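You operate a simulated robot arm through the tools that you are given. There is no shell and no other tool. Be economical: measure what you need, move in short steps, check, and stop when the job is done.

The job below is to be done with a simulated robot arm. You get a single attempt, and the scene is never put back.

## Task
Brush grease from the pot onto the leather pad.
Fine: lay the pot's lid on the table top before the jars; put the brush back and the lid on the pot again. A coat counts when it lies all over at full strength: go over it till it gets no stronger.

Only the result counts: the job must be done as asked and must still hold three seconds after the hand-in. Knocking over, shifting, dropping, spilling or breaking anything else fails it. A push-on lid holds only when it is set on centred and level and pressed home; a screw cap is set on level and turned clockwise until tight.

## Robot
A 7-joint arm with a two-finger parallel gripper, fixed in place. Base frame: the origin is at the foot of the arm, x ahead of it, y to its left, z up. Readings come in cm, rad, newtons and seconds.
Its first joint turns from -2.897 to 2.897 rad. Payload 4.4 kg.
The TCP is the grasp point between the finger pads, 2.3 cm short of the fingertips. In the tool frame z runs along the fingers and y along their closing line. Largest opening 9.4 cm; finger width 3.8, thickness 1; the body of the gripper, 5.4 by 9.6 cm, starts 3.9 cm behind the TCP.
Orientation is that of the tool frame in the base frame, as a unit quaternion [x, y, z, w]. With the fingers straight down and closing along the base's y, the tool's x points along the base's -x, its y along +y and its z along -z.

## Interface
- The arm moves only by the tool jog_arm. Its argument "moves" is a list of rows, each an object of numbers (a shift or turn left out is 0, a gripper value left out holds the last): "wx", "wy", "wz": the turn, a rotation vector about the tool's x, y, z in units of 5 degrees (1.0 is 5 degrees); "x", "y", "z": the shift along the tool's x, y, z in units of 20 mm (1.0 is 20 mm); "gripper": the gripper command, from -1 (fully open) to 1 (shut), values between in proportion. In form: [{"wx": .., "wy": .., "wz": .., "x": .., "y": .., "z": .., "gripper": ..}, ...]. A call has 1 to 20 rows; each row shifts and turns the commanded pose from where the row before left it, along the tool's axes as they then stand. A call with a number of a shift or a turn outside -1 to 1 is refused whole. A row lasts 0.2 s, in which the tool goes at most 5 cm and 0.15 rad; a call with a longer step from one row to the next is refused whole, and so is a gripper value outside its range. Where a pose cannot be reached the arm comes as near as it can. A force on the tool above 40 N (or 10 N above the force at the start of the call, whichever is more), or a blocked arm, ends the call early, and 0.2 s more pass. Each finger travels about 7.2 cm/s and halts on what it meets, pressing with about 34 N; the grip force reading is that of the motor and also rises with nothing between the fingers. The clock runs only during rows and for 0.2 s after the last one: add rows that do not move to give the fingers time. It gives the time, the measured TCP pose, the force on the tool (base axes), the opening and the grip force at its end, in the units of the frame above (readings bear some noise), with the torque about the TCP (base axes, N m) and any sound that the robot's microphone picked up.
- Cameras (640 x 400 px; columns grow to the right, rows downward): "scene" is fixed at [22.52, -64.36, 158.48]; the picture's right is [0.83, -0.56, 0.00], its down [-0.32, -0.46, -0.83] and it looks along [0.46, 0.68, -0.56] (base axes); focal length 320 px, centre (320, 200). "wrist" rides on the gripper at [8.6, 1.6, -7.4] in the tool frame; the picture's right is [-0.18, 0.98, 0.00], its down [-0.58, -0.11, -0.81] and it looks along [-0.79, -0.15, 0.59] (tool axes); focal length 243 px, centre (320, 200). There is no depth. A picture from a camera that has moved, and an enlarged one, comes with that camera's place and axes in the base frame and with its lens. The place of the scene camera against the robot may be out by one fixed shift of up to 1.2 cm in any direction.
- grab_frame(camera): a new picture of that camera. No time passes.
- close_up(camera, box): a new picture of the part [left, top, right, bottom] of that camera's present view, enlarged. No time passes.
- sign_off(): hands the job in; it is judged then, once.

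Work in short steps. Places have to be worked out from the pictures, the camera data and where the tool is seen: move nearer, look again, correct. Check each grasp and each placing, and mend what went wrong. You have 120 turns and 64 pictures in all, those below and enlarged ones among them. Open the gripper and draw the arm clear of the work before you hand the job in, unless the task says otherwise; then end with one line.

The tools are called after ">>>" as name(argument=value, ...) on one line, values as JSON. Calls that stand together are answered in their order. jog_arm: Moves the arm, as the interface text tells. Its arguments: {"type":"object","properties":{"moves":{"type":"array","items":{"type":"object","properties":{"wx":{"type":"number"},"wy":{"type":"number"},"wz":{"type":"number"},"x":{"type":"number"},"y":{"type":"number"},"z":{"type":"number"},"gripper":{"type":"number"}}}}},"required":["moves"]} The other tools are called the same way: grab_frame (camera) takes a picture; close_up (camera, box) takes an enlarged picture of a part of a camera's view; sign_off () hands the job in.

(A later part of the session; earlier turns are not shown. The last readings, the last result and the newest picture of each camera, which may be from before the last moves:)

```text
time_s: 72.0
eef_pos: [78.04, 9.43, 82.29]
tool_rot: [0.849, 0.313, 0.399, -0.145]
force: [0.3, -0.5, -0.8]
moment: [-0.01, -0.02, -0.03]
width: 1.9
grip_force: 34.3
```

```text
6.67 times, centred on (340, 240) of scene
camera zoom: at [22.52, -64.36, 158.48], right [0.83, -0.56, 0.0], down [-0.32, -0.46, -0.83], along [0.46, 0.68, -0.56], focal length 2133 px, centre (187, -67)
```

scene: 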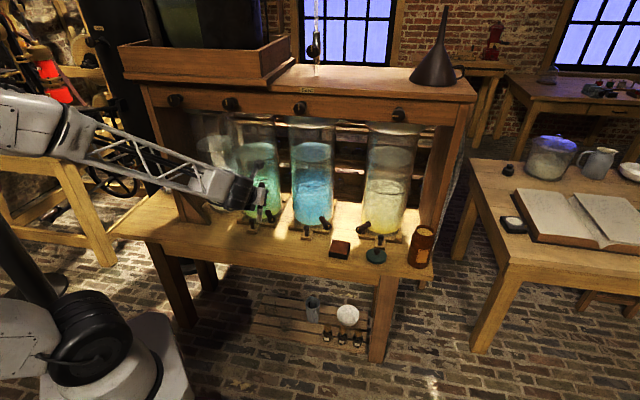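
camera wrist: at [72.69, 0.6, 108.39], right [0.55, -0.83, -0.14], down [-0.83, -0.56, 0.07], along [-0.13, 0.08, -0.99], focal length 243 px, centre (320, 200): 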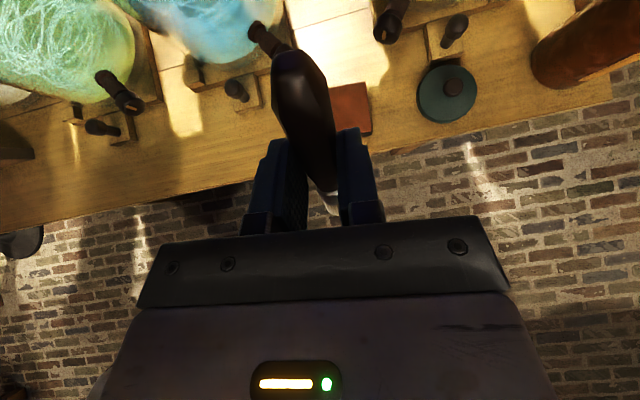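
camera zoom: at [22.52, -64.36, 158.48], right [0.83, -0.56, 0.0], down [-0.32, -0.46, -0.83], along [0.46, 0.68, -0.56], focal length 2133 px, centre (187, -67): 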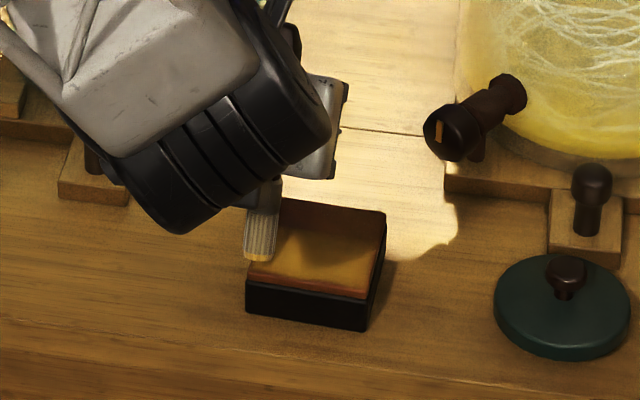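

A visible coat is forming; the tip now sits at the left edge. I continue with the front strip and read the force while on the pad.

>>> jog_arm(moves=[{"y": 0.25}, {"x": -0.16, "z": -0.19}, {"y": 0.7}, {"y": 0.7}, {"y": 0.7}, {"y": 0.7}, {"x": -0.13, "z": -0.153}, {"y": -0.7}, {"y": -0.7}, {"y": -0.7}, {"y": -0.7}, {"y": 0.7}, {"y": 0.7}])

>>> close_up(camera="scene", box=[300, 210, 380, 270])

```text
time_s: 74.8
eef_pos: [79.36, 6.05, 82.3]
tool_rot: [0.849, 0.313, 0.399, -0.146]
force: [-0.2, -0.1, 0.1]
moment: [0.03, -0.01, 0.03]
width: 1.88
grip_force: 34.2
```

```text
6.67 times, centred on (340, 240) of scene
camera zoom: at [22.52, -64.36, 158.48], right [0.83, -0.56, 0.0], down [-0.32, -0.46, -0.83], along [0.46, 0.68, -0.56], focal length 2133 px, centre (187, -67)
```

zoom: 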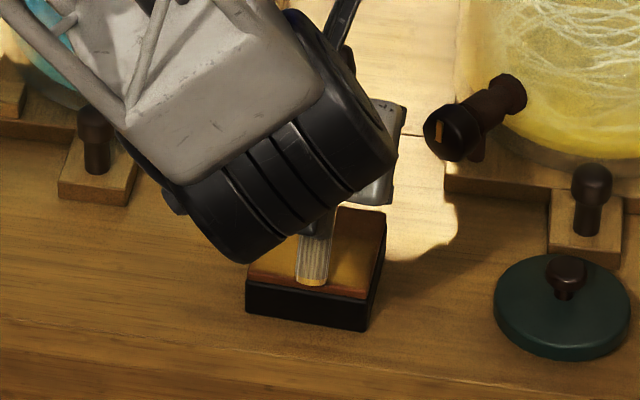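

No contact force here, so I lower 1 mm and repeat the front strip.

>>> jog_arm(moves=[{"x": -0.038, "z": 0.032}, {"y": 0.5}, {"y": 0.5}, {"y": -0.3}])

```text
time_s: 75.8
eef_pos: [80.48, 5.06, 82.19]
tool_rot: [0.849, 0.314, 0.4, -0.146]
force: [1.8, -2.1, 8.9]
moment: [-0.25, -0.17, 0.04]
width: 1.86
grip_force: 33.8
```

Now 9 N contact. I sweep the front strip again and work backwards over the pad.

>>> jog_arm(moves=[{"y": 0.4}, {"y": 0.4}, {"y": -0.725}, {"y": -0.725}, {"y": -0.725}, {"y": -0.725}, {"x": 0.257, "z": 0.306}, {"y": 0.725}, {"y": 0.725}, {"y": 0.725}, {"y": 0.725}, {"x": 0.257, "z": 0.306}, {"y": -0.725}, {"y": -0.725}, {"y": -0.725}, {"y": -0.725}, {"x": 0.257, "z": 0.306}])

>>> jog_arm(moves=[{"y": 0.725}, {"y": 0.725}, {"y": 0.725}, {"y": 0.725}, {"x": 0.257, "z": 0.306}, {"y": -0.725}, {"y": -0.725}, {"y": -0.725}, {"y": -0.725}, {"x": 0.257, "z": 0.306}, {"y": 0.725}, {"y": 0.725}, {"y": 0.725}, {"y": 0.725}, {"x": 0.257, "z": 0.306}, {"y": -0.725}, {"y": -0.725}, {"y": -0.725}, {"y": -0.725}])

>>> close_up(camera="scene", box=[300, 210, 380, 270])

```text
time_s: 79.4
eef_pos: [79.33, 9.96, 82.1]
tool_rot: [0.849, 0.313, 0.4, -0.145]
force: [-1.0, -0.5, 3.7]
moment: [-0.1, 0.13, -0.01]
width: 1.85
grip_force: 34.4
```

```text
time_s: 83.4
eef_pos: [81.26, 11.64, 82.25]
tool_rot: [0.849, 0.313, 0.399, -0.147]
force: [0.3, -0.6, -0.8]
moment: [0.01, 0.01, 0.01]
width: 1.9
grip_force: 33.8
```

```text
6.67 times, centred on (340, 240) of scene
camera zoom: at [22.52, -64.36, 158.48], right [0.83, -0.56, 0.0], down [-0.32, -0.46, -0.83], along [0.46, 0.68, -0.56], focal length 2133 px, centre (187, -67)
```

zoom: 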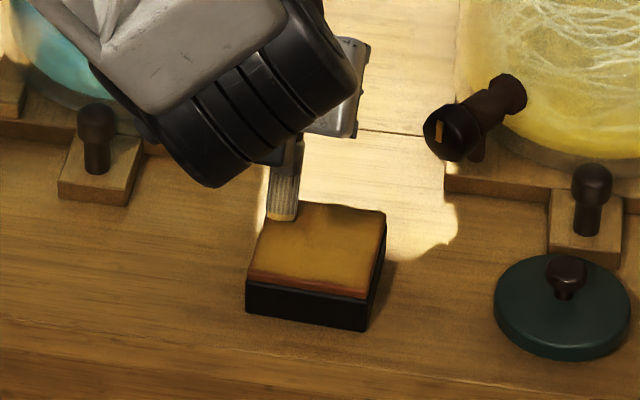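

The coat is growing nicely. I press about 1 mm more and do the back strips.

>>> jog_arm(moves=[{"x": -0.03, "z": 0.026, "y": -0.25}, {"y": 0.8}, {"y": 0.8}, {"y": 0.8}, {"y": 0.8}, {"x": 0.257, "z": 0.306}, {"y": -0.8}, {"y": -0.8}, {"y": -0.8}, {"y": -0.8}, {"x": 0.257, "z": 0.306}, {"y": 0.8}, {"y": 0.8}, {"y": 0.8}, {"y": 0.8}, {"y": -0.8}, {"y": -0.8}])

>>> close_up(camera="scene", box=[300, 210, 380, 270])

```text
time_s: 87.0
eef_pos: [84.4, 10.42, 82.09]
tool_rot: [0.849, 0.313, 0.4, -0.145]
force: [3.9, -4.5, 17.2]
moment: [-0.61, -0.28, 0.12]
width: 1.9
grip_force: 34.3
```

```text
6.67 times, centred on (340, 240) of scene
camera zoom: at [22.52, -64.36, 158.48], right [0.83, -0.56, 0.0], down [-0.32, -0.46, -0.83], along [0.46, 0.68, -0.56], focal length 2133 px, centre (187, -67)
```

zoom: 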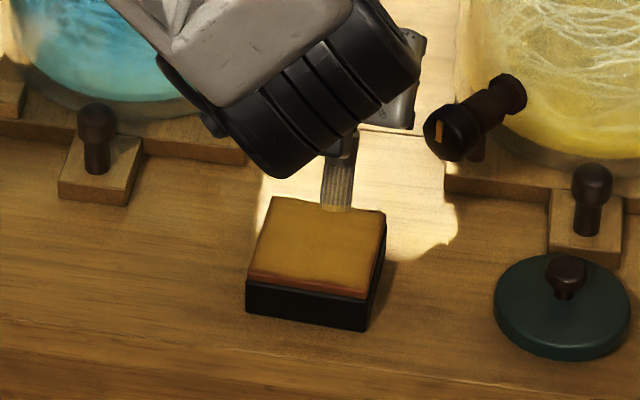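

The bristles look drier now. I lift off to see the coat before reloading.

>>> jog_arm(moves=[{"x": 0.19, "z": -0.16}, {"x": 0.38, "z": -0.32}, {"x": 0.76, "z": -0.64}, {"x": 0.76, "z": -0.64}, {"x": 0.76, "z": -0.64}, {"x": 0.76, "z": -0.64}, {"x": 0.76, "z": -0.64}, {"x": 0.76, "z": -0.64}, {"x": 0.57, "z": -0.48}])

>>> close_up(camera="scene", box=[320, 210, 370, 260])

```text
time_s: 89.0
eef_pos: [84.13, 10.36, 97.08]
tool_rot: [0.849, 0.313, 0.4, -0.146]
force: [0.0, 0.1, -0.5]
moment: [0.04, 0.02, 0.01]
width: 1.87
grip_force: 33.9
```

```text
8.00 times, centred on (345, 235) of scene
camera zoom: at [22.52, -64.36, 158.48], right [0.83, -0.56, 0.0], down [-0.32, -0.46, -0.83], along [0.46, 0.68, -0.56], focal length 2560 px, centre (120, -80)
```

zoom: 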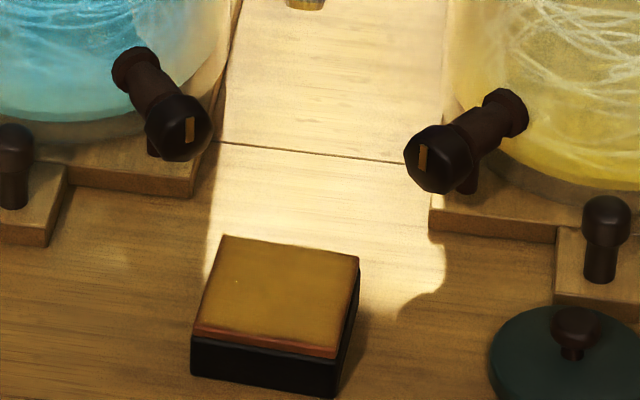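

Coat nearly uniform, slightly thinner at right and front margins. I reload at the pot for a second full pass.

>>> jog_arm(moves=[{"x": 0.007, "y": 0.973, "z": 0.009}, {"x": 0.007, "y": 0.973, "z": 0.009}, {"x": 0.007, "y": 0.973, "z": 0.009}, {"x": 0.007, "y": 0.973, "z": 0.009}, {"x": 0.007, "y": 0.973, "z": 0.009}, {"x": 0.007, "y": 0.973, "z": 0.009}, {"x": 0.007, "y": 0.973, "z": 0.009}, {"x": 0.007, "y": 0.973, "z": 0.009}, {"x": 0.007, "y": 0.973, "z": 0.009}, {"x": 0.007, "y": 0.973, "z": 0.009}, {"x": 0.007, "y": 0.973, "z": 0.009}, {"x": 0.007, "y": 0.973, "z": 0.009}, {"x": 0.007, "y": 0.973, "z": 0.009}, {"x": 0.007, "y": 0.973, "z": 0.009}, {"x": 0.007, "y": 0.973, "z": 0.009}, {}])

>>> close_up(camera="scene", box=[392, 190, 456, 240])

```text
time_s: 92.4
eef_pos: [103.44, -11.85, 96.89]
tool_rot: [0.849, 0.313, 0.4, -0.146]
force: [0.0, 0.1, 0.1]
moment: [-0.04, 0.0, 0.01]
width: 1.86
grip_force: 34.1
```

```text
8.00 times, centred on (424, 215) of scene
camera zoom: at [22.52, -64.36, 158.48], right [0.83, -0.56, 0.0], down [-0.32, -0.46, -0.83], along [0.46, 0.68, -0.56], focal length 2560 px, centre (-512, 80)
```

zoom: 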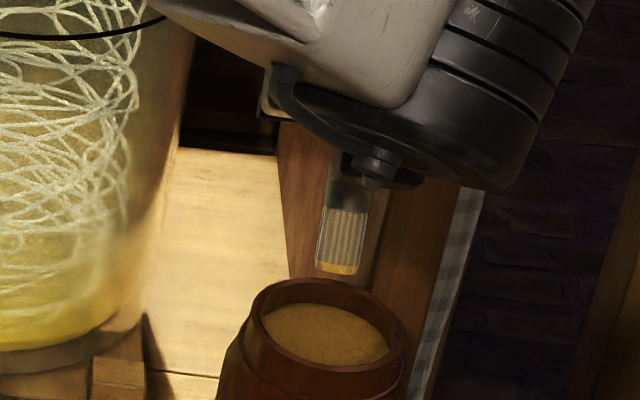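

I dip again at the same place.

>>> jog_arm(moves=[{"x": -0.38, "z": 0.32}, {"x": -0.38, "z": 0.32}, {"x": -0.38, "z": 0.32}, {"x": -0.115, "z": 0.096}, {"x": -0.08, "z": 0.064}, {"x": -0.04, "z": 0.032}, {"x": -0.04, "z": 0.032}])

```text
time_s: 94.0
eef_pos: [103.49, -11.77, 93.33]
tool_rot: [0.849, 0.313, 0.399, -0.145]
force: [-0.5, -0.2, -0.8]
moment: [0.0, -0.03, 0.02]
width: 1.89
grip_force: 34.4
```

>>> jog_arm(moves=[{"x": -0.04, "z": 0.032}, {"x": -0.04, "z": 0.032}, {"x": -0.04, "z": 0.032}, {}])

```text
time_s: 95.0
eef_pos: [103.46, -11.73, 93.14]
tool_rot: [0.849, 0.313, 0.4, -0.145]
force: [0.2, -0.3, -0.4]
moment: [0.02, -0.01, 0.0]
width: 1.88
grip_force: 34.4
```

No contact yet (earlier contact was near 93.0). I go slightly lower.

>>> jog_arm(moves=[{"x": -0.04, "z": 0.032}, {"x": -0.04, "z": 0.032}, {}])

```text
time_s: 95.8
eef_pos: [103.33, -11.71, 92.96]
tool_rot: [0.85, 0.313, 0.399, -0.145]
force: [-0.1, 0.3, 1.4]
moment: [0.0, -0.01, -0.01]
width: 1.89
grip_force: 34.6
```

>>> jog_arm(moves=[{"x": -0.04, "z": 0.032}, {}])

```text
time_s: 96.4
eef_pos: [103.48, -11.54, 92.76]
tool_rot: [0.849, 0.313, 0.399, -0.145]
force: [0.0, -0.7, 6.0]
moment: [-0.18, 0.02, 0.01]
width: 1.88
grip_force: 33.9
```

Contact at 6 N, so the brush is loaded. I lift straight out and return above the pad.

>>> jog_arm(moves=[{"x": 0.1, "z": -0.08}, {"x": 0.355, "z": -0.296}, {"x": 0.4, "z": -0.333}, {"x": 0.4, "z": -0.333}, {"x": 0.4, "z": -0.334}])

>>> jog_arm(moves=[{"x": -0.007, "y": -0.973, "z": -0.009}, {"x": -0.007, "y": -0.973, "z": -0.009}, {"x": -0.007, "y": -0.973, "z": -0.009}, {"x": -0.007, "y": -0.973, "z": -0.009}, {"x": -0.007, "y": -0.973, "z": -0.009}, {"x": -0.007, "y": -0.973, "z": -0.009}, {"x": -0.007, "y": -0.973, "z": -0.009}, {"x": -0.007, "y": -0.973, "z": -0.009}, {"x": -0.007, "y": -0.973, "z": -0.009}, {"x": -0.007, "y": -0.973, "z": -0.009}, {"x": -0.007, "y": -0.973, "z": -0.009}, {"x": -0.007, "y": -0.973, "z": -0.009}, {"x": -0.007, "y": -0.973, "z": -0.009}, {"x": -0.007, "y": -0.973, "z": -0.009}, {"x": -0.007, "y": -0.973, "z": -0.009}, {}])

>>> jog_arm(moves=[{"x": -0.76, "z": 0.64}, {"x": -0.76, "z": 0.64}, {"x": -0.76, "z": 0.64}, {"x": -0.76, "z": 0.64}, {"x": -0.76, "z": 0.64}, {"x": -0.76, "z": 0.64}, {"x": -0.57, "z": 0.48}, {"x": -0.38, "z": 0.32}, {"x": -0.1, "z": 0.08}, {}])

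```text
time_s: 97.6
eef_pos: [103.32, -11.69, 97.04]
tool_rot: [0.849, 0.313, 0.399, -0.146]
force: [0.0, -0.4, -0.8]
moment: [-0.01, -0.02, 0.01]
width: 1.9
grip_force: 33.9
```

```text
time_s: 101.0
eef_pos: [84.12, 10.53, 96.87]
tool_rot: [0.849, 0.313, 0.4, -0.145]
force: [0.2, 0.1, 0.1]
moment: [-0.01, -0.01, -0.01]
width: 1.9
grip_force: 34.6
```

```text
time_s: 103.2
eef_pos: [84.28, 10.46, 82.44]
tool_rot: [0.849, 0.313, 0.399, -0.146]
force: [0.7, 0.0, 0.0]
moment: [0.01, 0.0, -0.02]
width: 1.91
grip_force: 34.1
```

I bring it to contact and raster the whole pad again with slightly wider strokes.

>>> jog_arm(moves=[{"x": -0.077, "z": 0.064}, {"y": -0.8}, {"y": -0.8}, {"y": 0.8}, {"y": 0.8}, {"y": 0.8}, {"y": 0.8}, {"x": -0.263, "z": -0.301}, {"y": -0.8}, {"y": -0.8}, {"y": -0.8}, {"y": -0.8}, {"x": -0.263, "z": -0.301}, {"y": 0.8}, {"y": 0.8}, {"y": 0.8}, {"y": 0.8}, {"x": -0.263, "z": -0.301}, {"y": -0.8}, {"y": -0.8}])

>>> jog_arm(moves=[{"y": -0.8}, {"y": -0.8}, {"x": -0.263, "z": -0.301}, {"y": 0.8}, {"y": 0.8}, {"y": 0.8}, {"y": 0.8}, {"x": -0.263, "z": -0.301}, {"y": -0.8}, {"y": -0.8}, {"y": -0.8}, {"y": -0.8}, {"x": -0.263, "z": -0.301}, {"y": 0.8}, {"y": 0.8}])

>>> close_up(camera="scene", box=[300, 210, 380, 270])

```text
time_s: 107.4
eef_pos: [82.41, 8.64, 82.25]
tool_rot: [0.849, 0.313, 0.4, -0.145]
force: [0.6, 0.0, 0.0]
moment: [-0.02, -0.03, -0.01]
width: 1.9
grip_force: 33.9
```

```text
time_s: 110.6
eef_pos: [80.58, 7.24, 82.04]
tool_rot: [0.849, 0.314, 0.399, -0.146]
force: [-4.6, 9.6, 26.2]
moment: [0.56, 0.7, -0.17]
width: 1.92
grip_force: 34.1
```

```text
6.67 times, centred on (340, 240) of scene
camera zoom: at [22.52, -64.36, 158.48], right [0.83, -0.56, 0.0], down [-0.32, -0.46, -0.83], along [0.46, 0.68, -0.56], focal length 2133 px, centre (187, -67)
```

zoom: 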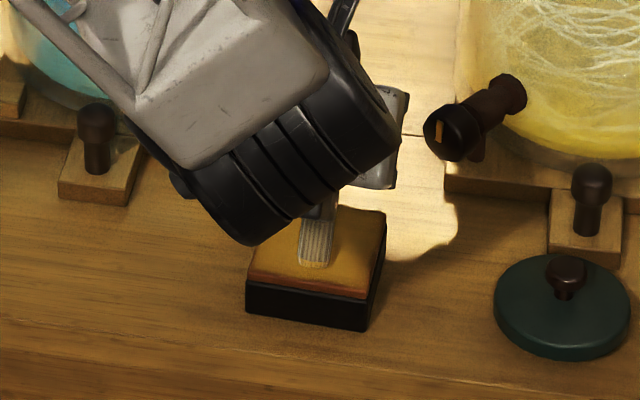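

Contact got firmer here (26 N); I ease off half a millimetre and finish the front strips.

>>> jog_arm(moves=[{"x": 0.019, "z": -0.016, "y": 0.7}, {"y": 0.8}, {"x": -0.257, "z": -0.306}, {"y": -0.8}, {"y": -0.8}, {"y": -0.8}, {"y": -0.8}, {"x": -0.257, "z": -0.306}, {"y": 0.8}, {"y": 0.8}, {"y": 0.8}, {"y": 0.8}, {"x": -0.08, "z": -0.096}, {"y": -0.8}, {"y": -0.8}, {"y": -0.8}, {"y": -0.8}, {"y": 0.8}, {"y": 0.8}])

>>> close_up(camera="scene", box=[320, 215, 370, 255])

```text
time_s: 114.6
eef_pos: [78.96, 6.33, 82.05]
tool_rot: [0.85, 0.313, 0.399, -0.145]
force: [0.5, -0.3, 0.2]
moment: [0.01, 0.0, 0.0]
width: 1.89
grip_force: 34.0
```

```text
10.00 times, centred on (345, 235) of scene
camera zoom: at [22.52, -64.36, 158.48], right [0.83, -0.56, 0.0], down [-0.32, -0.46, -0.83], along [0.46, 0.68, -0.56], focal length 3200 px, centre (70, -150)
```

zoom: 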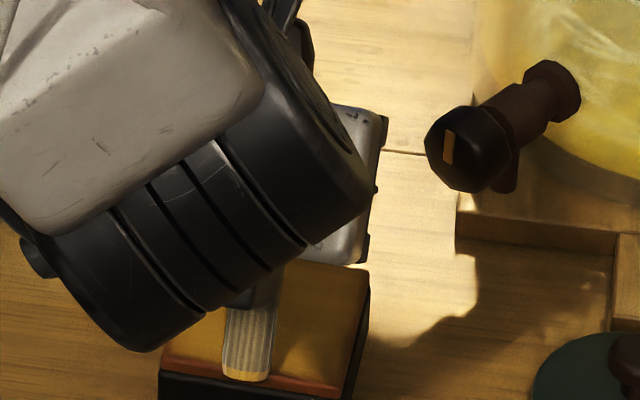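

I do the front strip slightly lower, then run along the left, back and right margins.

>>> jog_arm(moves=[{"x": 0.16, "z": 0.257}, {"y": 0.8}, {"y": 0.8}, {"y": -0.8}, {"y": -0.8}, {"y": -0.8}, {"y": -0.7}, {"x": 0.482, "z": 0.574}, {"x": 0.482, "z": 0.574}, {"x": 0.482, "z": 0.574}, {"x": 0.482, "z": 0.574}, {"y": 0.8}, {"y": 0.8}, {"y": 0.8}, {"y": 0.8}, {"x": -0.482, "z": -0.574}, {"x": -0.482, "z": -0.574}, {"x": -0.482, "z": -0.574}, {"x": -0.482, "z": -0.574}])

>>> jog_arm(moves=[{"y": -0.8}, {"y": -0.8}, {"y": -0.8}, {"y": -0.7}, {"x": 0.257, "z": 0.306}, {"y": 0.8}, {"y": 0.8}, {"y": 0.8}, {"y": 0.7}, {"x": 0.257, "z": 0.306}, {"y": -0.8}, {"y": -0.8}, {"y": -0.8}, {"y": -0.7}, {"x": 0.257, "z": 0.306}, {"y": 0.8}, {"y": 0.8}, {"y": 0.8}, {"y": 0.7}])

>>> jog_arm(moves=[{"x": 0.257, "z": 0.306}, {"y": -0.8}, {"y": -0.8}, {"y": -0.8}, {"y": -0.7}, {"x": 0.257, "z": 0.306}, {"y": 0.8}, {"y": 0.8}, {"y": 0.8}, {"y": 0.7}, {"x": 0.257, "z": 0.306}, {"y": -0.8}, {"y": -0.8}, {"y": -0.8}, {"y": -0.7}, {"x": 0.257, "z": 0.306}, {"y": 0.8}, {"y": 0.8}, {"y": 0.8}, {"y": 0.7}])

```text
time_s: 118.6
eef_pos: [81.58, 3.83, 81.91]
tool_rot: [0.849, 0.314, 0.4, -0.145]
force: [3.4, 1.8, 7.8]
moment: [0.07, -0.14, 0.0]
width: 1.87
grip_force: 33.5
```

```text
time_s: 122.6
eef_pos: [83.39, 5.43, 81.95]
tool_rot: [0.85, 0.314, 0.398, -0.146]
force: [0.7, -0.4, -0.1]
moment: [0.01, 0.0, -0.02]
width: 1.88
grip_force: 34.2
```

```text
time_s: 126.8
eef_pos: [85.91, 7.65, 82.04]
tool_rot: [0.849, 0.314, 0.4, -0.147]
force: [-0.2, 0.4, 0.6]
moment: [0.03, 0.01, -0.07]
width: 1.89
grip_force: 34.1
```

I lift off and inspect the coat.

>>> jog_arm(moves=[{"x": 0.19, "z": -0.16}, {"x": 0.38, "z": -0.32}, {"x": 0.76, "z": -0.64}, {"x": 0.76, "z": -0.64}, {"x": 0.76, "z": -0.64}, {"x": 0.76, "z": -0.64}, {"x": 0.76, "z": -0.64}, {"x": 0.76, "z": -0.64}, {"x": 0.57, "z": -0.48}])

>>> close_up(camera="scene", box=[325, 230, 361, 260])

```text
time_s: 128.8
eef_pos: [85.78, 7.56, 96.97]
tool_rot: [0.849, 0.313, 0.4, -0.146]
force: [0.1, 0.1, -1.2]
moment: [-0.02, 0.01, -0.01]
width: 1.9
grip_force: 33.7
```

```text
13.33 times, centred on (343, 245) of scene
camera zoom: at [22.52, -64.36, 158.48], right [0.83, -0.56, 0.0], down [-0.32, -0.46, -0.83], along [0.46, 0.68, -0.56], focal length 4266 px, centre (13, -400)
```

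zoom: 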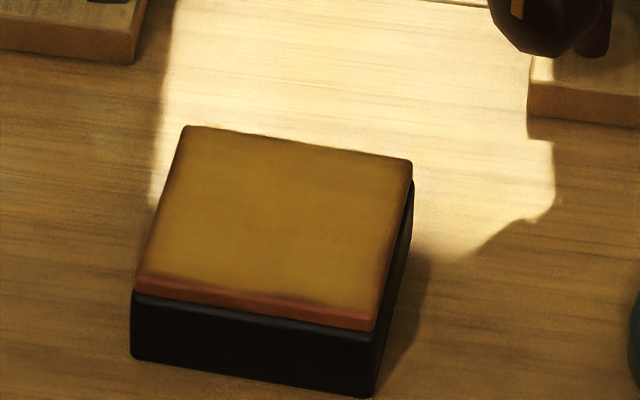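

The margins look a bit thinner (right, left, front edges). I reload once more and then go over the edges.

>>> jog_arm(moves=[{"x": 0.023, "y": 0.932, "z": 0.027}, {"x": 0.023, "y": 0.932, "z": 0.027}, {"x": 0.023, "y": 0.932, "z": 0.027}, {"x": 0.023, "y": 0.932, "z": 0.027}, {"x": 0.023, "y": 0.932, "z": 0.027}, {"x": 0.023, "y": 0.932, "z": 0.027}, {"x": 0.023, "y": 0.932, "z": 0.027}, {"x": 0.023, "y": 0.932, "z": 0.027}, {"x": 0.023, "y": 0.932, "z": 0.027}, {"x": 0.023, "y": 0.932, "z": 0.027}, {"x": 0.023, "y": 0.932, "z": 0.027}, {"x": 0.023, "y": 0.932, "z": 0.027}, {"x": 0.023, "y": 0.932, "z": 0.027}, {"x": 0.023, "y": 0.932, "z": 0.027}, {}])

>>> jog_arm(moves=[{"x": -0.38, "z": 0.32}, {"x": -0.38, "z": 0.32}, {"x": -0.38, "z": 0.32}, {"x": -0.23, "z": 0.193}, {"x": -0.1, "z": 0.084}, {"x": -0.04, "z": 0.032}, {"x": -0.04, "z": 0.032}, {"x": -0.03, "z": 0.025}, {}])

```text
time_s: 132.0
eef_pos: [103.51, -11.69, 97.13]
tool_rot: [0.85, 0.313, 0.399, -0.145]
force: [0.3, 0.4, 0.2]
moment: [-0.02, -0.02, -0.01]
width: 1.9
grip_force: 33.9
```

```text
time_s: 134.0
eef_pos: [103.52, -11.54, 92.97]
tool_rot: [0.849, 0.313, 0.399, -0.145]
force: [-0.9, -0.2, -0.1]
moment: [-0.01, -0.01, 0.02]
width: 1.89
grip_force: 34.1
```

>>> jog_arm(moves=[{"x": -0.04, "z": 0.032}, {"x": -0.04, "z": 0.032}, {}])

```text
time_s: 134.8
eef_pos: [103.45, -11.47, 92.82]
tool_rot: [0.849, 0.313, 0.399, -0.145]
force: [0.2, 0.0, -0.5]
moment: [-0.03, 0.02, 0.03]
width: 1.89
grip_force: 34.1
```

>>> jog_arm(moves=[{"x": -0.04, "z": 0.032}, {"x": -0.04, "z": 0.032}, {}])

```text
time_s: 135.6
eef_pos: [103.44, -11.58, 92.71]
tool_rot: [0.85, 0.314, 0.399, -0.145]
force: [0.1, 1.2, 5.3]
moment: [-0.06, 0.07, -0.01]
width: 1.9
grip_force: 33.9
```

Loaded. I lift, return over the pad's front right corner, and come down near contact.

>>> jog_arm(moves=[{"x": 0.1, "z": -0.084}, {"x": 0.41, "z": -0.342}, {"x": 0.41, "z": -0.342}, {"x": 0.41, "z": -0.342}, {"x": 0.41, "z": -0.344}])

>>> jog_arm(moves=[{"x": -0.146, "y": -0.943, "z": -0.174}, {"x": -0.146, "y": -0.943, "z": -0.174}, {"x": -0.146, "y": -0.943, "z": -0.174}, {"x": -0.146, "y": -0.943, "z": -0.174}, {"x": -0.146, "y": -0.943, "z": -0.174}, {"x": -0.146, "y": -0.943, "z": -0.174}, {"x": -0.146, "y": -0.943, "z": -0.174}, {"x": -0.146, "y": -0.943, "z": -0.174}, {"x": -0.146, "y": -0.943, "z": -0.174}, {"x": -0.146, "y": -0.943, "z": -0.174}, {"x": -0.146, "y": -0.943, "z": -0.174}, {"x": -0.146, "y": -0.943, "z": -0.174}, {"x": -0.146, "y": -0.943, "z": -0.174}, {"x": -0.146, "y": -0.943, "z": -0.174}, {}])

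>>> jog_arm(moves=[{"x": -0.76, "z": 0.638}, {"x": -0.76, "z": 0.638}, {"x": -0.76, "z": 0.638}, {"x": -0.76, "z": 0.638}, {"x": -0.76, "z": 0.638}, {"x": -0.76, "z": 0.638}, {"x": -0.57, "z": 0.478}, {"x": -0.38, "z": 0.319}, {"x": -0.1, "z": 0.084}, {}])

>>> close_up(camera="scene", box=[300, 210, 380, 270])

```text
time_s: 136.8
eef_pos: [103.3, -11.67, 97.2]
tool_rot: [0.85, 0.313, 0.399, -0.145]
force: [0.7, 0.7, -0.3]
moment: [0.02, 0.0, -0.03]
width: 1.91
grip_force: 34.0
```

```text
time_s: 140.0
eef_pos: [81.31, 4.34, 96.9]
tool_rot: [0.849, 0.313, 0.4, -0.146]
force: [0.7, 0.9, -0.1]
moment: [0.0, 0.0, -0.05]
width: 1.91
grip_force: 34.3
```

```text
time_s: 142.2
eef_pos: [81.65, 4.46, 82.39]
tool_rot: [0.849, 0.313, 0.399, -0.145]
force: [1.0, -1.2, 0.9]
moment: [-0.01, 0.01, 0.01]
width: 1.91
grip_force: 34.1
```

```text
6.67 times, centred on (340, 240) of scene
camera zoom: at [22.52, -64.36, 158.48], right [0.83, -0.56, 0.0], down [-0.32, -0.46, -0.83], along [0.46, 0.68, -0.56], focal length 2133 px, centre (187, -67)
```

zoom: 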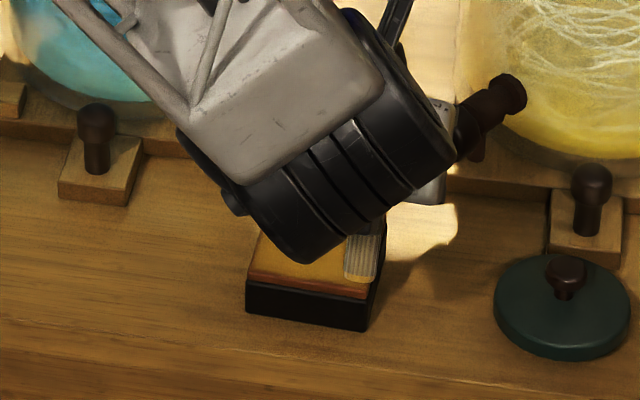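

The tip is just inside the right front corner. I lower to contact.

>>> jog_arm(moves=[{"x": -0.077, "z": 0.064}, {"x": -0.057, "z": 0.048}, {}])

```text
time_s: 143.0
eef_pos: [81.66, 4.51, 82.11]
tool_rot: [0.849, 0.313, 0.4, -0.145]
force: [0.8, 0.0, 0.6]
moment: [0.0, 0.01, -0.02]
width: 1.88
grip_force: 33.7
```

>>> jog_arm(moves=[{"x": -0.038, "z": 0.032}, {"x": -0.038, "z": 0.032}, {}])

```text
time_s: 143.8
eef_pos: [81.63, 4.49, 81.86]
tool_rot: [0.849, 0.314, 0.4, -0.146]
force: [0.0, 1.2, 7.4]
moment: [-0.01, 0.07, -0.06]
width: 1.9
grip_force: 34.1
```

Contact at 7 N. I now raster in the perpendicular direction, edge to edge, from the right to the left.

>>> jog_arm(moves=[{"x": -0.096, "z": -0.115}, {"x": 0.506, "z": 0.603}, {"x": 0.506, "z": 0.603}, {"x": 0.506, "z": 0.603}, {"x": 0.506, "z": 0.603}, {"x": -0.506, "z": -0.603}, {"x": -0.506, "z": -0.603}, {"x": -0.506, "z": -0.603}, {"x": -0.506, "z": -0.603}, {"y": -0.4}, {"x": 0.506, "z": 0.603}, {"x": 0.506, "z": 0.603}, {"x": 0.506, "z": 0.603}, {"x": 0.506, "z": 0.603}, {"y": -0.4}, {"x": -0.506, "z": -0.603}, {"x": -0.506, "z": -0.603}, {"x": -0.506, "z": -0.603}, {"x": -0.506, "z": -0.603}, {"y": -0.4}])

>>> jog_arm(moves=[{"x": 0.506, "z": 0.603}, {"x": 0.506, "z": 0.603}])

```text
time_s: 148.0
eef_pos: [79.82, 6.07, 81.78]
tool_rot: [0.849, 0.314, 0.399, -0.145]
force: [2.2, -3.2, 12.9]
moment: [-0.46, -0.07, 0.11]
width: 1.89
grip_force: 34.3
```

```text
time_s: 148.6
eef_pos: [82.1, 8.07, 81.78]
tool_rot: [0.849, 0.313, 0.4, -0.146]
force: [-4.9, -3.5, 13.3]
moment: [-0.43, 0.55, -0.02]
width: 1.87
grip_force: 33.6
```

Consistent 13 N contact. I continue to the left edge.

>>> jog_arm(moves=[{"x": 0.506, "z": 0.603}, {"x": 0.506, "z": 0.603}, {"y": -0.4}, {"x": -0.506, "z": -0.603}, {"x": -0.506, "z": -0.603}, {"x": -0.506, "z": -0.603}, {"x": -0.506, "z": -0.603}, {"y": -0.4}, {"x": 0.506, "z": 0.603}, {"x": 0.506, "z": 0.603}, {"x": 0.506, "z": 0.603}, {"x": 0.506, "z": 0.603}, {"y": -0.4}, {"x": -0.506, "z": -0.603}, {"x": -0.506, "z": -0.603}, {"x": -0.506, "z": -0.603}, {"x": -0.506, "z": -0.603}, {"y": -0.4}])

>>> jog_arm(moves=[{"x": 0.506, "z": 0.603}, {"x": 0.506, "z": 0.603}, {"x": 0.506, "z": 0.603}, {"x": 0.506, "z": 0.603}, {"y": -0.15}, {"x": -0.506, "z": -0.603}, {"x": -0.506, "z": -0.603}, {"x": -0.506, "z": -0.603}, {"x": -0.506, "z": -0.603}, {"y": 0.75}, {"y": 0.75}, {"y": 0.75}, {"y": 0.75}, {"x": 0.08, "z": 0.096}, {"y": -0.75}, {"y": -0.75}, {"y": -0.75}, {"y": -0.75}, {"y": 0.75}, {"y": 0.75}])

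>>> jog_arm(moves=[{"x": 0.19, "z": -0.16}, {"x": 0.38, "z": -0.32}, {"x": 0.76, "z": -0.64}, {"x": 0.76, "z": -0.64}, {"x": 0.76, "z": -0.64}, {"x": 0.76, "z": -0.64}, {"x": 0.76, "z": -0.64}, {"x": 0.76, "z": -0.64}, {"x": 0.57, "z": -0.48}, {"x": -0.5, "z": -0.6}, {"x": -0.5, "z": -0.6}, {"x": -0.5, "z": -0.6}])

>>> close_up(camera="scene", box=[325, 230, 361, 260])

```text
time_s: 152.4
eef_pos: [77.77, 8.6, 81.73]
tool_rot: [0.85, 0.312, 0.399, -0.144]
force: [0.1, 0.2, 0.4]
moment: [0.0, -0.02, 0.0]
width: 1.91
grip_force: 33.6
```

```text
time_s: 156.6
eef_pos: [79.56, 6.56, 81.73]
tool_rot: [0.85, 0.313, 0.399, -0.145]
force: [0.3, -0.3, 0.7]
moment: [0.03, 0.01, 0.02]
width: 1.91
grip_force: 34.3
```

```text
time_s: 159.2
eef_pos: [76.01, 3.51, 96.67]
tool_rot: [0.849, 0.313, 0.399, -0.146]
force: [-0.2, -0.6, -0.6]
moment: [-0.04, -0.04, 0.02]
width: 1.87
grip_force: 33.6
```

```text
13.33 times, centred on (343, 245) of scene
camera zoom: at [22.52, -64.36, 158.48], right [0.83, -0.56, 0.0], down [-0.32, -0.46, -0.83], along [0.46, 0.68, -0.56], focal length 4266 px, centre (13, -400)
```

zoom: 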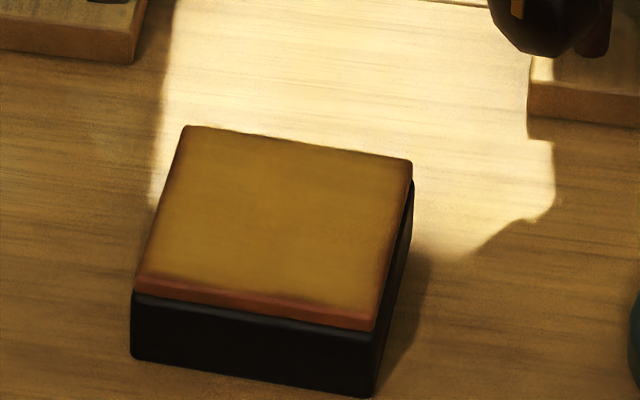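

The picture is virtually unchanged, so the coat looks saturated. Contact was doubtful at the left/front margins, so I do one last pass there with verified contact.

>>> jog_arm(moves=[{"x": 0.522, "y": -0.503, "z": 0.622}, {"x": 0.522, "y": -0.503, "z": 0.622}, {"x": 0.522, "y": -0.503, "z": 0.622}, {"x": -0.76, "z": 0.638}, {"x": -0.76, "z": 0.638}, {"x": -0.76, "z": 0.638}, {"x": -0.76, "z": 0.638}, {"x": -0.76, "z": 0.638}, {"x": -0.76, "z": 0.638}, {"x": -0.57, "z": 0.478}, {"x": -0.38, "z": 0.319}, {"x": -0.15, "z": 0.126}, {}])

>>> jog_arm(moves=[{"x": -0.038, "z": 0.032}, {"x": -0.038, "z": 0.032}, {}])

```text
time_s: 162.0
eef_pos: [77.81, 8.94, 81.9]
tool_rot: [0.85, 0.313, 0.399, -0.145]
force: [0.8, -0.3, -0.1]
moment: [-0.03, 0.01, 0.0]
width: 1.87
grip_force: 34.0
```

```text
time_s: 162.8
eef_pos: [77.89, 9.04, 81.79]
tool_rot: [0.849, 0.313, 0.399, -0.146]
force: [0.0, -0.2, 2.9]
moment: [-0.09, 0.03, 0.01]
width: 1.89
grip_force: 33.6
```

>>> jog_arm(moves=[{"x": -0.025, "z": 0.021}, {"y": 0.75}, {"y": 0.75}, {"y": 0.75}, {"y": 0.7}, {"y": -0.75}, {"y": -0.75}, {"y": -0.75}, {"y": -0.7}, {"x": 0.474, "z": 0.565}, {"x": 0.474, "z": 0.565}, {"x": 0.474, "z": 0.565}, {"x": 0.474, "z": 0.565}, {"x": -0.474, "z": -0.565}, {"x": -0.474, "z": -0.565}])

>>> jog_arm(moves=[{"x": -0.02, "z": 0.017}, {"x": 0.474, "z": 0.565}, {"x": 0.474, "z": 0.565}, {"y": 0.75}, {"y": 0.75}, {"y": 0.75}, {"y": 0.7}, {"x": -0.474, "z": -0.565}, {"x": -0.474, "z": -0.565}, {"x": -0.474, "z": -0.565}, {"x": -0.474, "z": -0.565}, {"y": -0.75}, {"y": -0.75}])

>>> close_up(camera="scene", box=[300, 210, 380, 270])

```text
time_s: 166.0
eef_pos: [80.16, 10.85, 81.79]
tool_rot: [0.85, 0.313, 0.399, -0.145]
force: [-0.2, 0.2, -1.6]
moment: [-0.01, -0.01, 0.0]
width: 1.87
grip_force: 34.5
```

```text
time_s: 168.8
eef_pos: [79.74, 6.94, 81.58]
tool_rot: [0.85, 0.312, 0.399, -0.145]
force: [0.6, -1.1, 2.3]
moment: [-0.16, 0.01, 0.03]
width: 1.91
grip_force: 33.9
```

```text
6.67 times, centred on (340, 240) of scene
camera zoom: at [22.52, -64.36, 158.48], right [0.83, -0.56, 0.0], down [-0.32, -0.46, -0.83], along [0.46, 0.68, -0.56], focal length 2133 px, centre (187, -67)
```

zoom: 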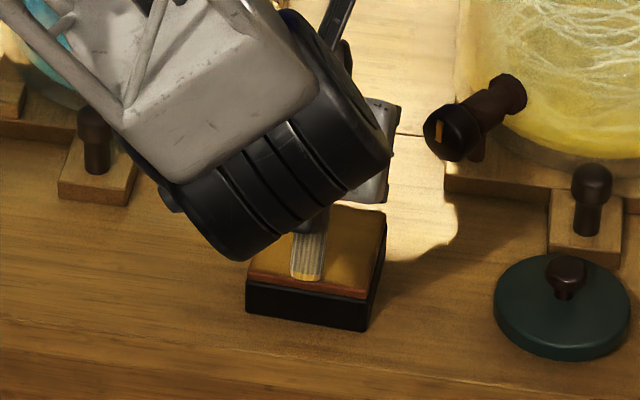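

Light contact. I press 1 mm more and repeat the front-left and left margin strokes.

>>> jog_arm(moves=[{"x": -0.038, "z": 0.032}, {"y": -0.7}, {"y": -0.7}, {"x": 0.474, "z": 0.565}, {"x": 0.474, "z": 0.565}, {"x": 0.474, "z": 0.565}, {"x": 0.474, "z": 0.565}, {"x": -0.474, "z": -0.565}, {"x": -0.474, "z": -0.565}, {"y": 0.2}, {"x": 0.474, "z": 0.565}, {"x": -0.474, "z": -0.565}, {"x": -0.474, "z": -0.565}, {"x": -0.474, "z": -0.565}, {"y": 0.5}])

>>> jog_arm(moves=[{"x": 0.19, "z": -0.16}, {"x": 0.38, "z": -0.32}, {"x": 0.76, "z": -0.64}, {"x": 0.76, "z": -0.64}, {"x": 0.76, "z": -0.64}, {"x": 0.76, "z": -0.64}, {"x": 0.76, "z": -0.64}, {"x": 0.76, "z": -0.64}, {"x": 0.57, "z": -0.48}, {"x": -0.5, "z": -0.6}, {"x": -0.5, "z": -0.6}, {"x": -0.5, "z": -0.6}])

>>> close_up(camera="scene", box=[313, 210, 361, 260])

>>> grab_frame(camera="wrist")

```text
time_s: 172.0
eef_pos: [78.77, 7.96, 81.52]
tool_rot: [0.849, 0.313, 0.401, -0.145]
force: [-4.6, 3.2, 11.5]
moment: [0.12, 0.48, -0.1]
width: 1.91
grip_force: 34.1
```

```text
time_s: 174.6
eef_pos: [75.04, 4.74, 96.3]
tool_rot: [0.849, 0.313, 0.4, -0.145]
force: [-0.9, 0.5, 0.4]
moment: [0.05, -0.02, 0.02]
width: 1.9
grip_force: 33.9
```

```text
8.00 times, centred on (337, 235) of scene
camera zoom: at [22.52, -64.36, 158.48], right [0.83, -0.56, 0.0], down [-0.32, -0.46, -0.83], along [0.46, 0.68, -0.56], focal length 2560 px, centre (184, -80)
```

zoom: 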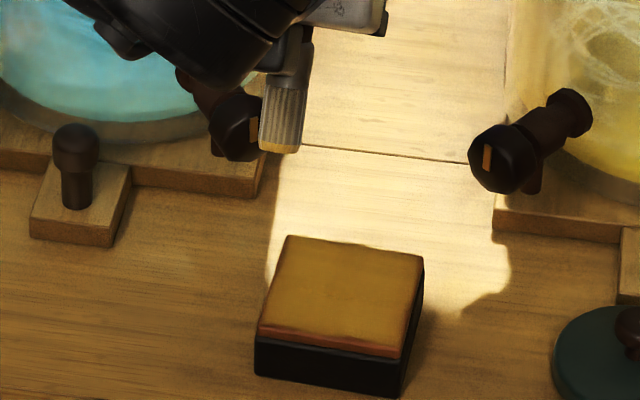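

```text
15 pictures are left
camera wrist: at [75.89, 3.48, 107.67], right [0.55, -0.83, -0.14], down [-0.83, -0.56, 0.07], along [-0.13, 0.08, -0.99], focal length 243 px, centre (320, 200)
```

wrist: 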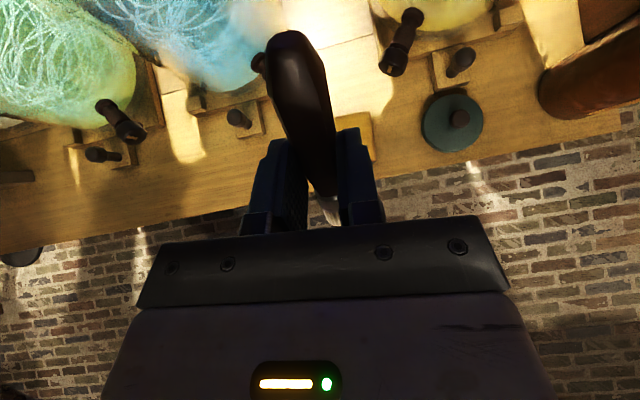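

The coat is uniform and no longer changing. The brush slid about 0.7 cm in the grip, which I'll allow for. I go back to the safe spot and reverse the tilt.

>>> jog_arm(moves=[{"x": -0.146, "y": -0.942, "z": -0.174}, {"x": -0.146, "y": -0.942, "z": -0.174}, {"x": -0.146, "y": -0.942, "z": -0.174}, {"x": -0.146, "y": -0.942, "z": -0.174}, {"x": -0.146, "y": -0.942, "z": -0.174}, {"x": -0.146, "y": -0.942, "z": -0.174}, {"x": -0.146, "y": -0.942, "z": -0.174}, {"x": -0.146, "y": -0.942, "z": -0.174}, {"x": -0.146, "y": -0.942, "z": -0.174}, {"x": -0.146, "y": -0.942, "z": -0.174}, {"x": -0.146, "y": -0.942, "z": -0.174}, {"x": -0.146, "y": -0.942, "z": -0.174}, {"x": -0.146, "y": -0.942, "z": -0.174}])

>>> jog_arm(moves=[{"wy": -1}, {"wy": -1}, {"wy": -1}, {"wy": -1}, {"wy": -1}, {"wy": -1}, {"wy": -1}, {"wy": -1}, {"wy": -1}, {"wy": -1}])

>>> jog_arm(moves=[{"wz": -1}, {"wz": -1}, {"wz": -1}, {"wz": -1}, {"wz": -1}, {"wz": -1}, {"wz": -1}, {"wz": -1}, {"wz": -1}, {"wz": -1}, {"wz": -1}, {"wz": -1}, {"wz": -1}, {"wz": -1}, {"wz": -1}, {"wz": -1}, {"wz": -1}, {"wz": -1}, {"wz": -0.6}])

```text
time_s: 177.4
eef_pos: [54.84, 19.71, 96.36]
tool_rot: [0.85, 0.313, 0.4, -0.145]
force: [-0.4, -0.6, 0.2]
moment: [-0.01, 0.01, 0.03]
width: 1.9
grip_force: 34.2
```

```text
time_s: 179.6
eef_pos: [54.89, 19.57, 96.24]
tool_rot: [0.938, 0.346, 0.002, 0.0]
force: [-0.4, 0.8, 0.5]
moment: [0.0, 0.02, 0.03]
width: 1.88
grip_force: 34.5
```

```text
time_s: 183.6
eef_pos: [54.82, 19.57, 96.39]
tool_rot: [0.396, 0.918, 0.001, 0.002]
force: [-0.4, 0.6, -0.3]
moment: [0.0, -0.01, 0.0]
width: 1.87
grip_force: 33.9
```

Orientation restored. I move over the brush's original place, tilt 15° again and descend to about 80.

>>> jog_arm(moves=[{"x": -0.077, "y": 0.795}, {"x": -0.077, "y": 0.795}, {"x": -0.077, "y": 0.795}, {"x": -0.077, "y": 0.795}, {"x": -0.077, "y": 0.795}, {"wy": -1}, {"wy": -1}, {"wy": -1}, {"x": 0.259, "z": 0.966}, {"x": 0.259, "z": 0.966}, {"x": 0.259, "z": 0.966}, {"x": 0.259, "z": 0.966}, {"x": 0.259, "z": 0.966}, {"x": 0.259, "z": 0.966}, {"x": 0.259, "z": 0.966}, {"x": 0.259, "z": 0.966}, {"x": 0.259, "z": 0.966}, {}])

>>> close_up(camera="scene", box=[250, 200, 330, 260])

```text
time_s: 187.4
eef_pos: [61.16, 24.65, 78.33]
tool_rot: [0.393, 0.91, -0.05, 0.123]
force: [0.0, -0.1, -0.2]
moment: [-0.06, 0.0, 0.01]
width: 1.89
grip_force: 34.3
```

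```text
6.67 times, centred on (290, 230) of scene
camera zoom: at [22.52, -64.36, 158.48], right [0.83, -0.56, 0.0], down [-0.32, -0.46, -0.83], along [0.46, 0.68, -0.56], focal length 2133 px, centre (520, 0)
```

zoom: 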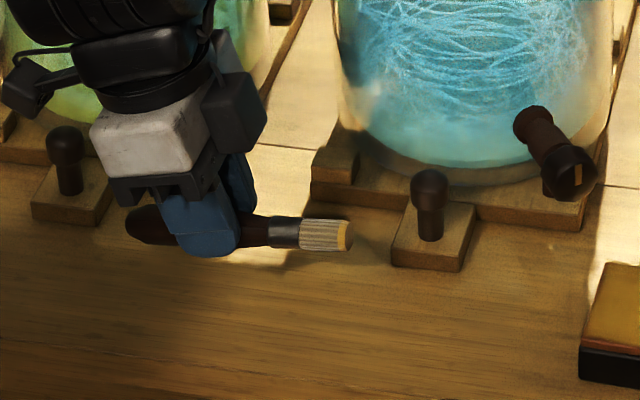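

The brush is pitched tip-up about 5° in the grip, so I rotate 5° tip-down to level it. Then I descend, creeping at the end.

>>> jog_arm(moves=[{"wy": 1}, {"x": -0.12, "z": -0.02}, {"x": 0.174, "z": 0.985}, {"x": 0.174, "z": 0.985}, {"x": 0.07, "z": 0.394}, {"x": 0.026, "z": 0.148}, {}])

>>> close_up(camera="scene", box=[250, 210, 330, 260])

```text
time_s: 189.0
eef_pos: [61.48, 24.43, 73.25]
tool_rot: [0.394, 0.915, -0.033, 0.083]
force: [0.6, -0.3, -0.4]
moment: [-0.03, -0.02, -0.02]
width: 1.9
grip_force: 33.9
```

```text
8.00 times, centred on (290, 235) of scene
camera zoom: at [22.52, -64.36, 158.48], right [0.83, -0.56, 0.0], down [-0.32, -0.46, -0.83], along [0.46, 0.68, -0.56], focal length 2560 px, centre (560, -80)
```

zoom: 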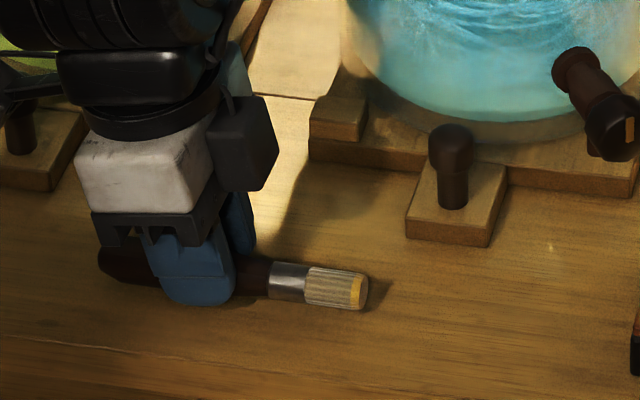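

Position matches the original within a few mm; the tip is still a little high. I pitch 3° more and creep down.

>>> jog_arm(moves=[{"wy": 0.7}, {"x": 0.006, "z": 0.05}, {"x": 0.006, "z": 0.05}, {"x": 0.006, "z": 0.05}, {}])

```text
time_s: 190.2
eef_pos: [61.51, 24.34, 72.92]
tool_rot: [0.396, 0.917, -0.02, 0.055]
force: [-0.8, 0.2, 0.5]
moment: [-0.01, -0.02, 0.0]
width: 1.87
grip_force: 33.7
```

>>> jog_arm(moves=[{"x": 0.005, "z": 0.05}, {"x": 0.005, "z": 0.05}, {"x": 0.005, "z": 0.05}, {}])

>>> close_up(camera="scene", box=[250, 210, 330, 260])

```text
time_s: 191.2
eef_pos: [61.29, 24.51, 72.77]
tool_rot: [0.395, 0.917, -0.021, 0.055]
force: [2.4, 0.6, 12.9]
moment: [-0.71, -0.72, 0.16]
width: 1.89
grip_force: 33.7
```

```text
8.00 times, centred on (290, 235) of scene
camera zoom: at [22.52, -64.36, 158.48], right [0.83, -0.56, 0.0], down [-0.32, -0.46, -0.83], along [0.46, 0.68, -0.56], focal length 2560 px, centre (560, -80)
```

zoom: 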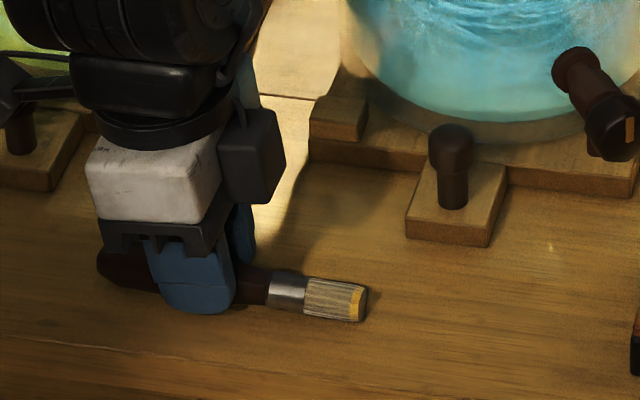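

The brush is on the table at its original place (13 N contact). I release and rise straight up.

>>> jog_arm(moves=[{"z": -0.04, "gripper": 0.5}, {"gripper": 0.2}, {"gripper": -0.1}, {"gripper": -0.1}, {"x": -0.028, "z": -0.25}, {"x": -0.055, "z": -0.5}, {"x": -0.11, "z": -0.99}, {"x": -0.11, "z": -0.99}, {"x": -0.11, "z": -0.99}, {"x": -0.11, "z": -0.99}, {"x": -0.11, "z": -0.99}, {"x": -0.11, "z": -0.99}])

>>> close_up(camera="scene", box=[250, 210, 330, 260])

```text
time_s: 193.8
eef_pos: [61.21, 24.41, 86.48]
tool_rot: [0.394, 0.917, -0.02, 0.055]
force: [-0.1, -0.4, 0.7]
moment: [-0.01, 0.02, -0.03]
width: 5.16
grip_force: 0.0
```

```text
8.00 times, centred on (290, 235) of scene
camera zoom: at [22.52, -64.36, 158.48], right [0.83, -0.56, 0.0], down [-0.32, -0.46, -0.83], along [0.46, 0.68, -0.56], focal length 2560 px, centre (560, -80)
```

zoom: 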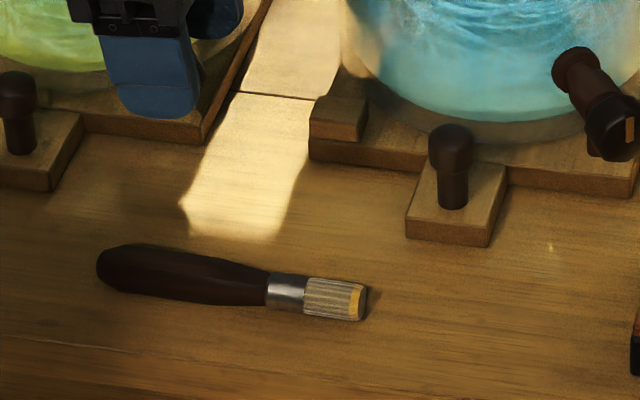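

The brush is back. I restore the vertical tool with yaw 42° and travel above the lid.

>>> jog_arm(moves=[{"wy": 0.65}, {"wy": 0.65}, {"wz": -0.92}, {}])

>>> jog_arm(moves=[{"x": -0.97, "y": -0.021}, {"x": -0.97, "y": -0.021}, {"x": -0.97, "y": -0.021}, {"x": -0.97, "y": -0.021}, {"x": -0.97, "y": -0.021}, {"x": -0.97, "y": -0.021}, {"x": -0.97, "y": -0.021}, {"x": -0.97, "y": -0.021}, {"x": -0.97, "y": -0.021}, {"x": -0.97, "y": -0.021}, {"x": -0.97, "y": -0.021}, {"x": -0.97, "y": -0.021}, {"x": -0.97, "y": -0.021}, {"x": -0.97, "y": -0.021}, {"x": -0.97, "y": -0.021}, {"x": -0.97, "y": -0.021}, {"x": -0.97, "y": -0.021}, {"x": -0.97, "y": -0.021}, {"x": -0.97, "y": -0.021}, {"x": -0.97, "y": -0.021}])

>>> grab_frame(camera="wrist")

```text
time_s: 194.8
eef_pos: [61.27, 24.49, 86.33]
tool_rot: [0.358, 0.934, 0.001, 0.002]
force: [-0.2, -0.4, -0.2]
moment: [-0.03, 0.03, -0.02]
width: 5.18
grip_force: 0.0
```

```text
time_s: 199.0
eef_pos: [89.7, -2.26, 86.62]
tool_rot: [0.358, 0.934, 0.002, 0.003]
force: [0.7, 0.7, 0.4]
moment: [0.01, -0.03, -0.01]
width: 5.18
grip_force: 0.0
```

```text
10 pictures are left
camera wrist: at [84.19, 4.79, 93.83], right [0.79, 0.61, 0.01], down [0.35, -0.47, 0.81], along [0.49, -0.64, -0.59], focal length 243 px, centre (320, 200)
```

wrist: 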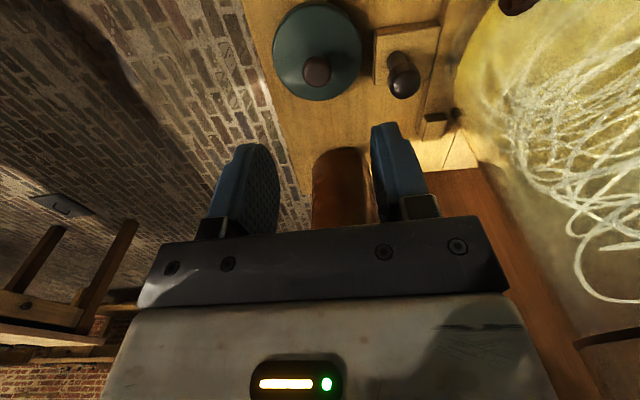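

The knob lies on the tool's midline. I descend to z≈75.05 and grip it.

>>> jog_arm(moves=[{"z": 0.9}, {"z": 0.9}, {"z": 0.9}, {"z": 0.9}, {"z": 0.8}, {"z": 0.6}, {"z": 0.4}, {"z": 0.2}, {"z": 0.15}, {}])

>>> jog_arm(moves=[{"gripper": 0.4}, {"gripper": 1}, {"gripper": 1}, {"gripper": 1}, {"gripper": 1}])

```text
time_s: 201.2
eef_pos: [89.64, -1.99, 74.95]
tool_rot: [0.358, 0.934, 0.003, 0.002]
force: [-0.1, -0.3, 0.1]
moment: [0.03, -0.03, 0.03]
width: 5.17
grip_force: 0.0
```

```text
time_s: 202.4
eef_pos: [89.65, -2.18, 74.93]
tool_rot: [0.358, 0.934, 0.002, 0.003]
force: [0.2, -0.1, 0.5]
moment: [0.0, -0.03, 0.0]
width: 2.34
grip_force: 33.7
```

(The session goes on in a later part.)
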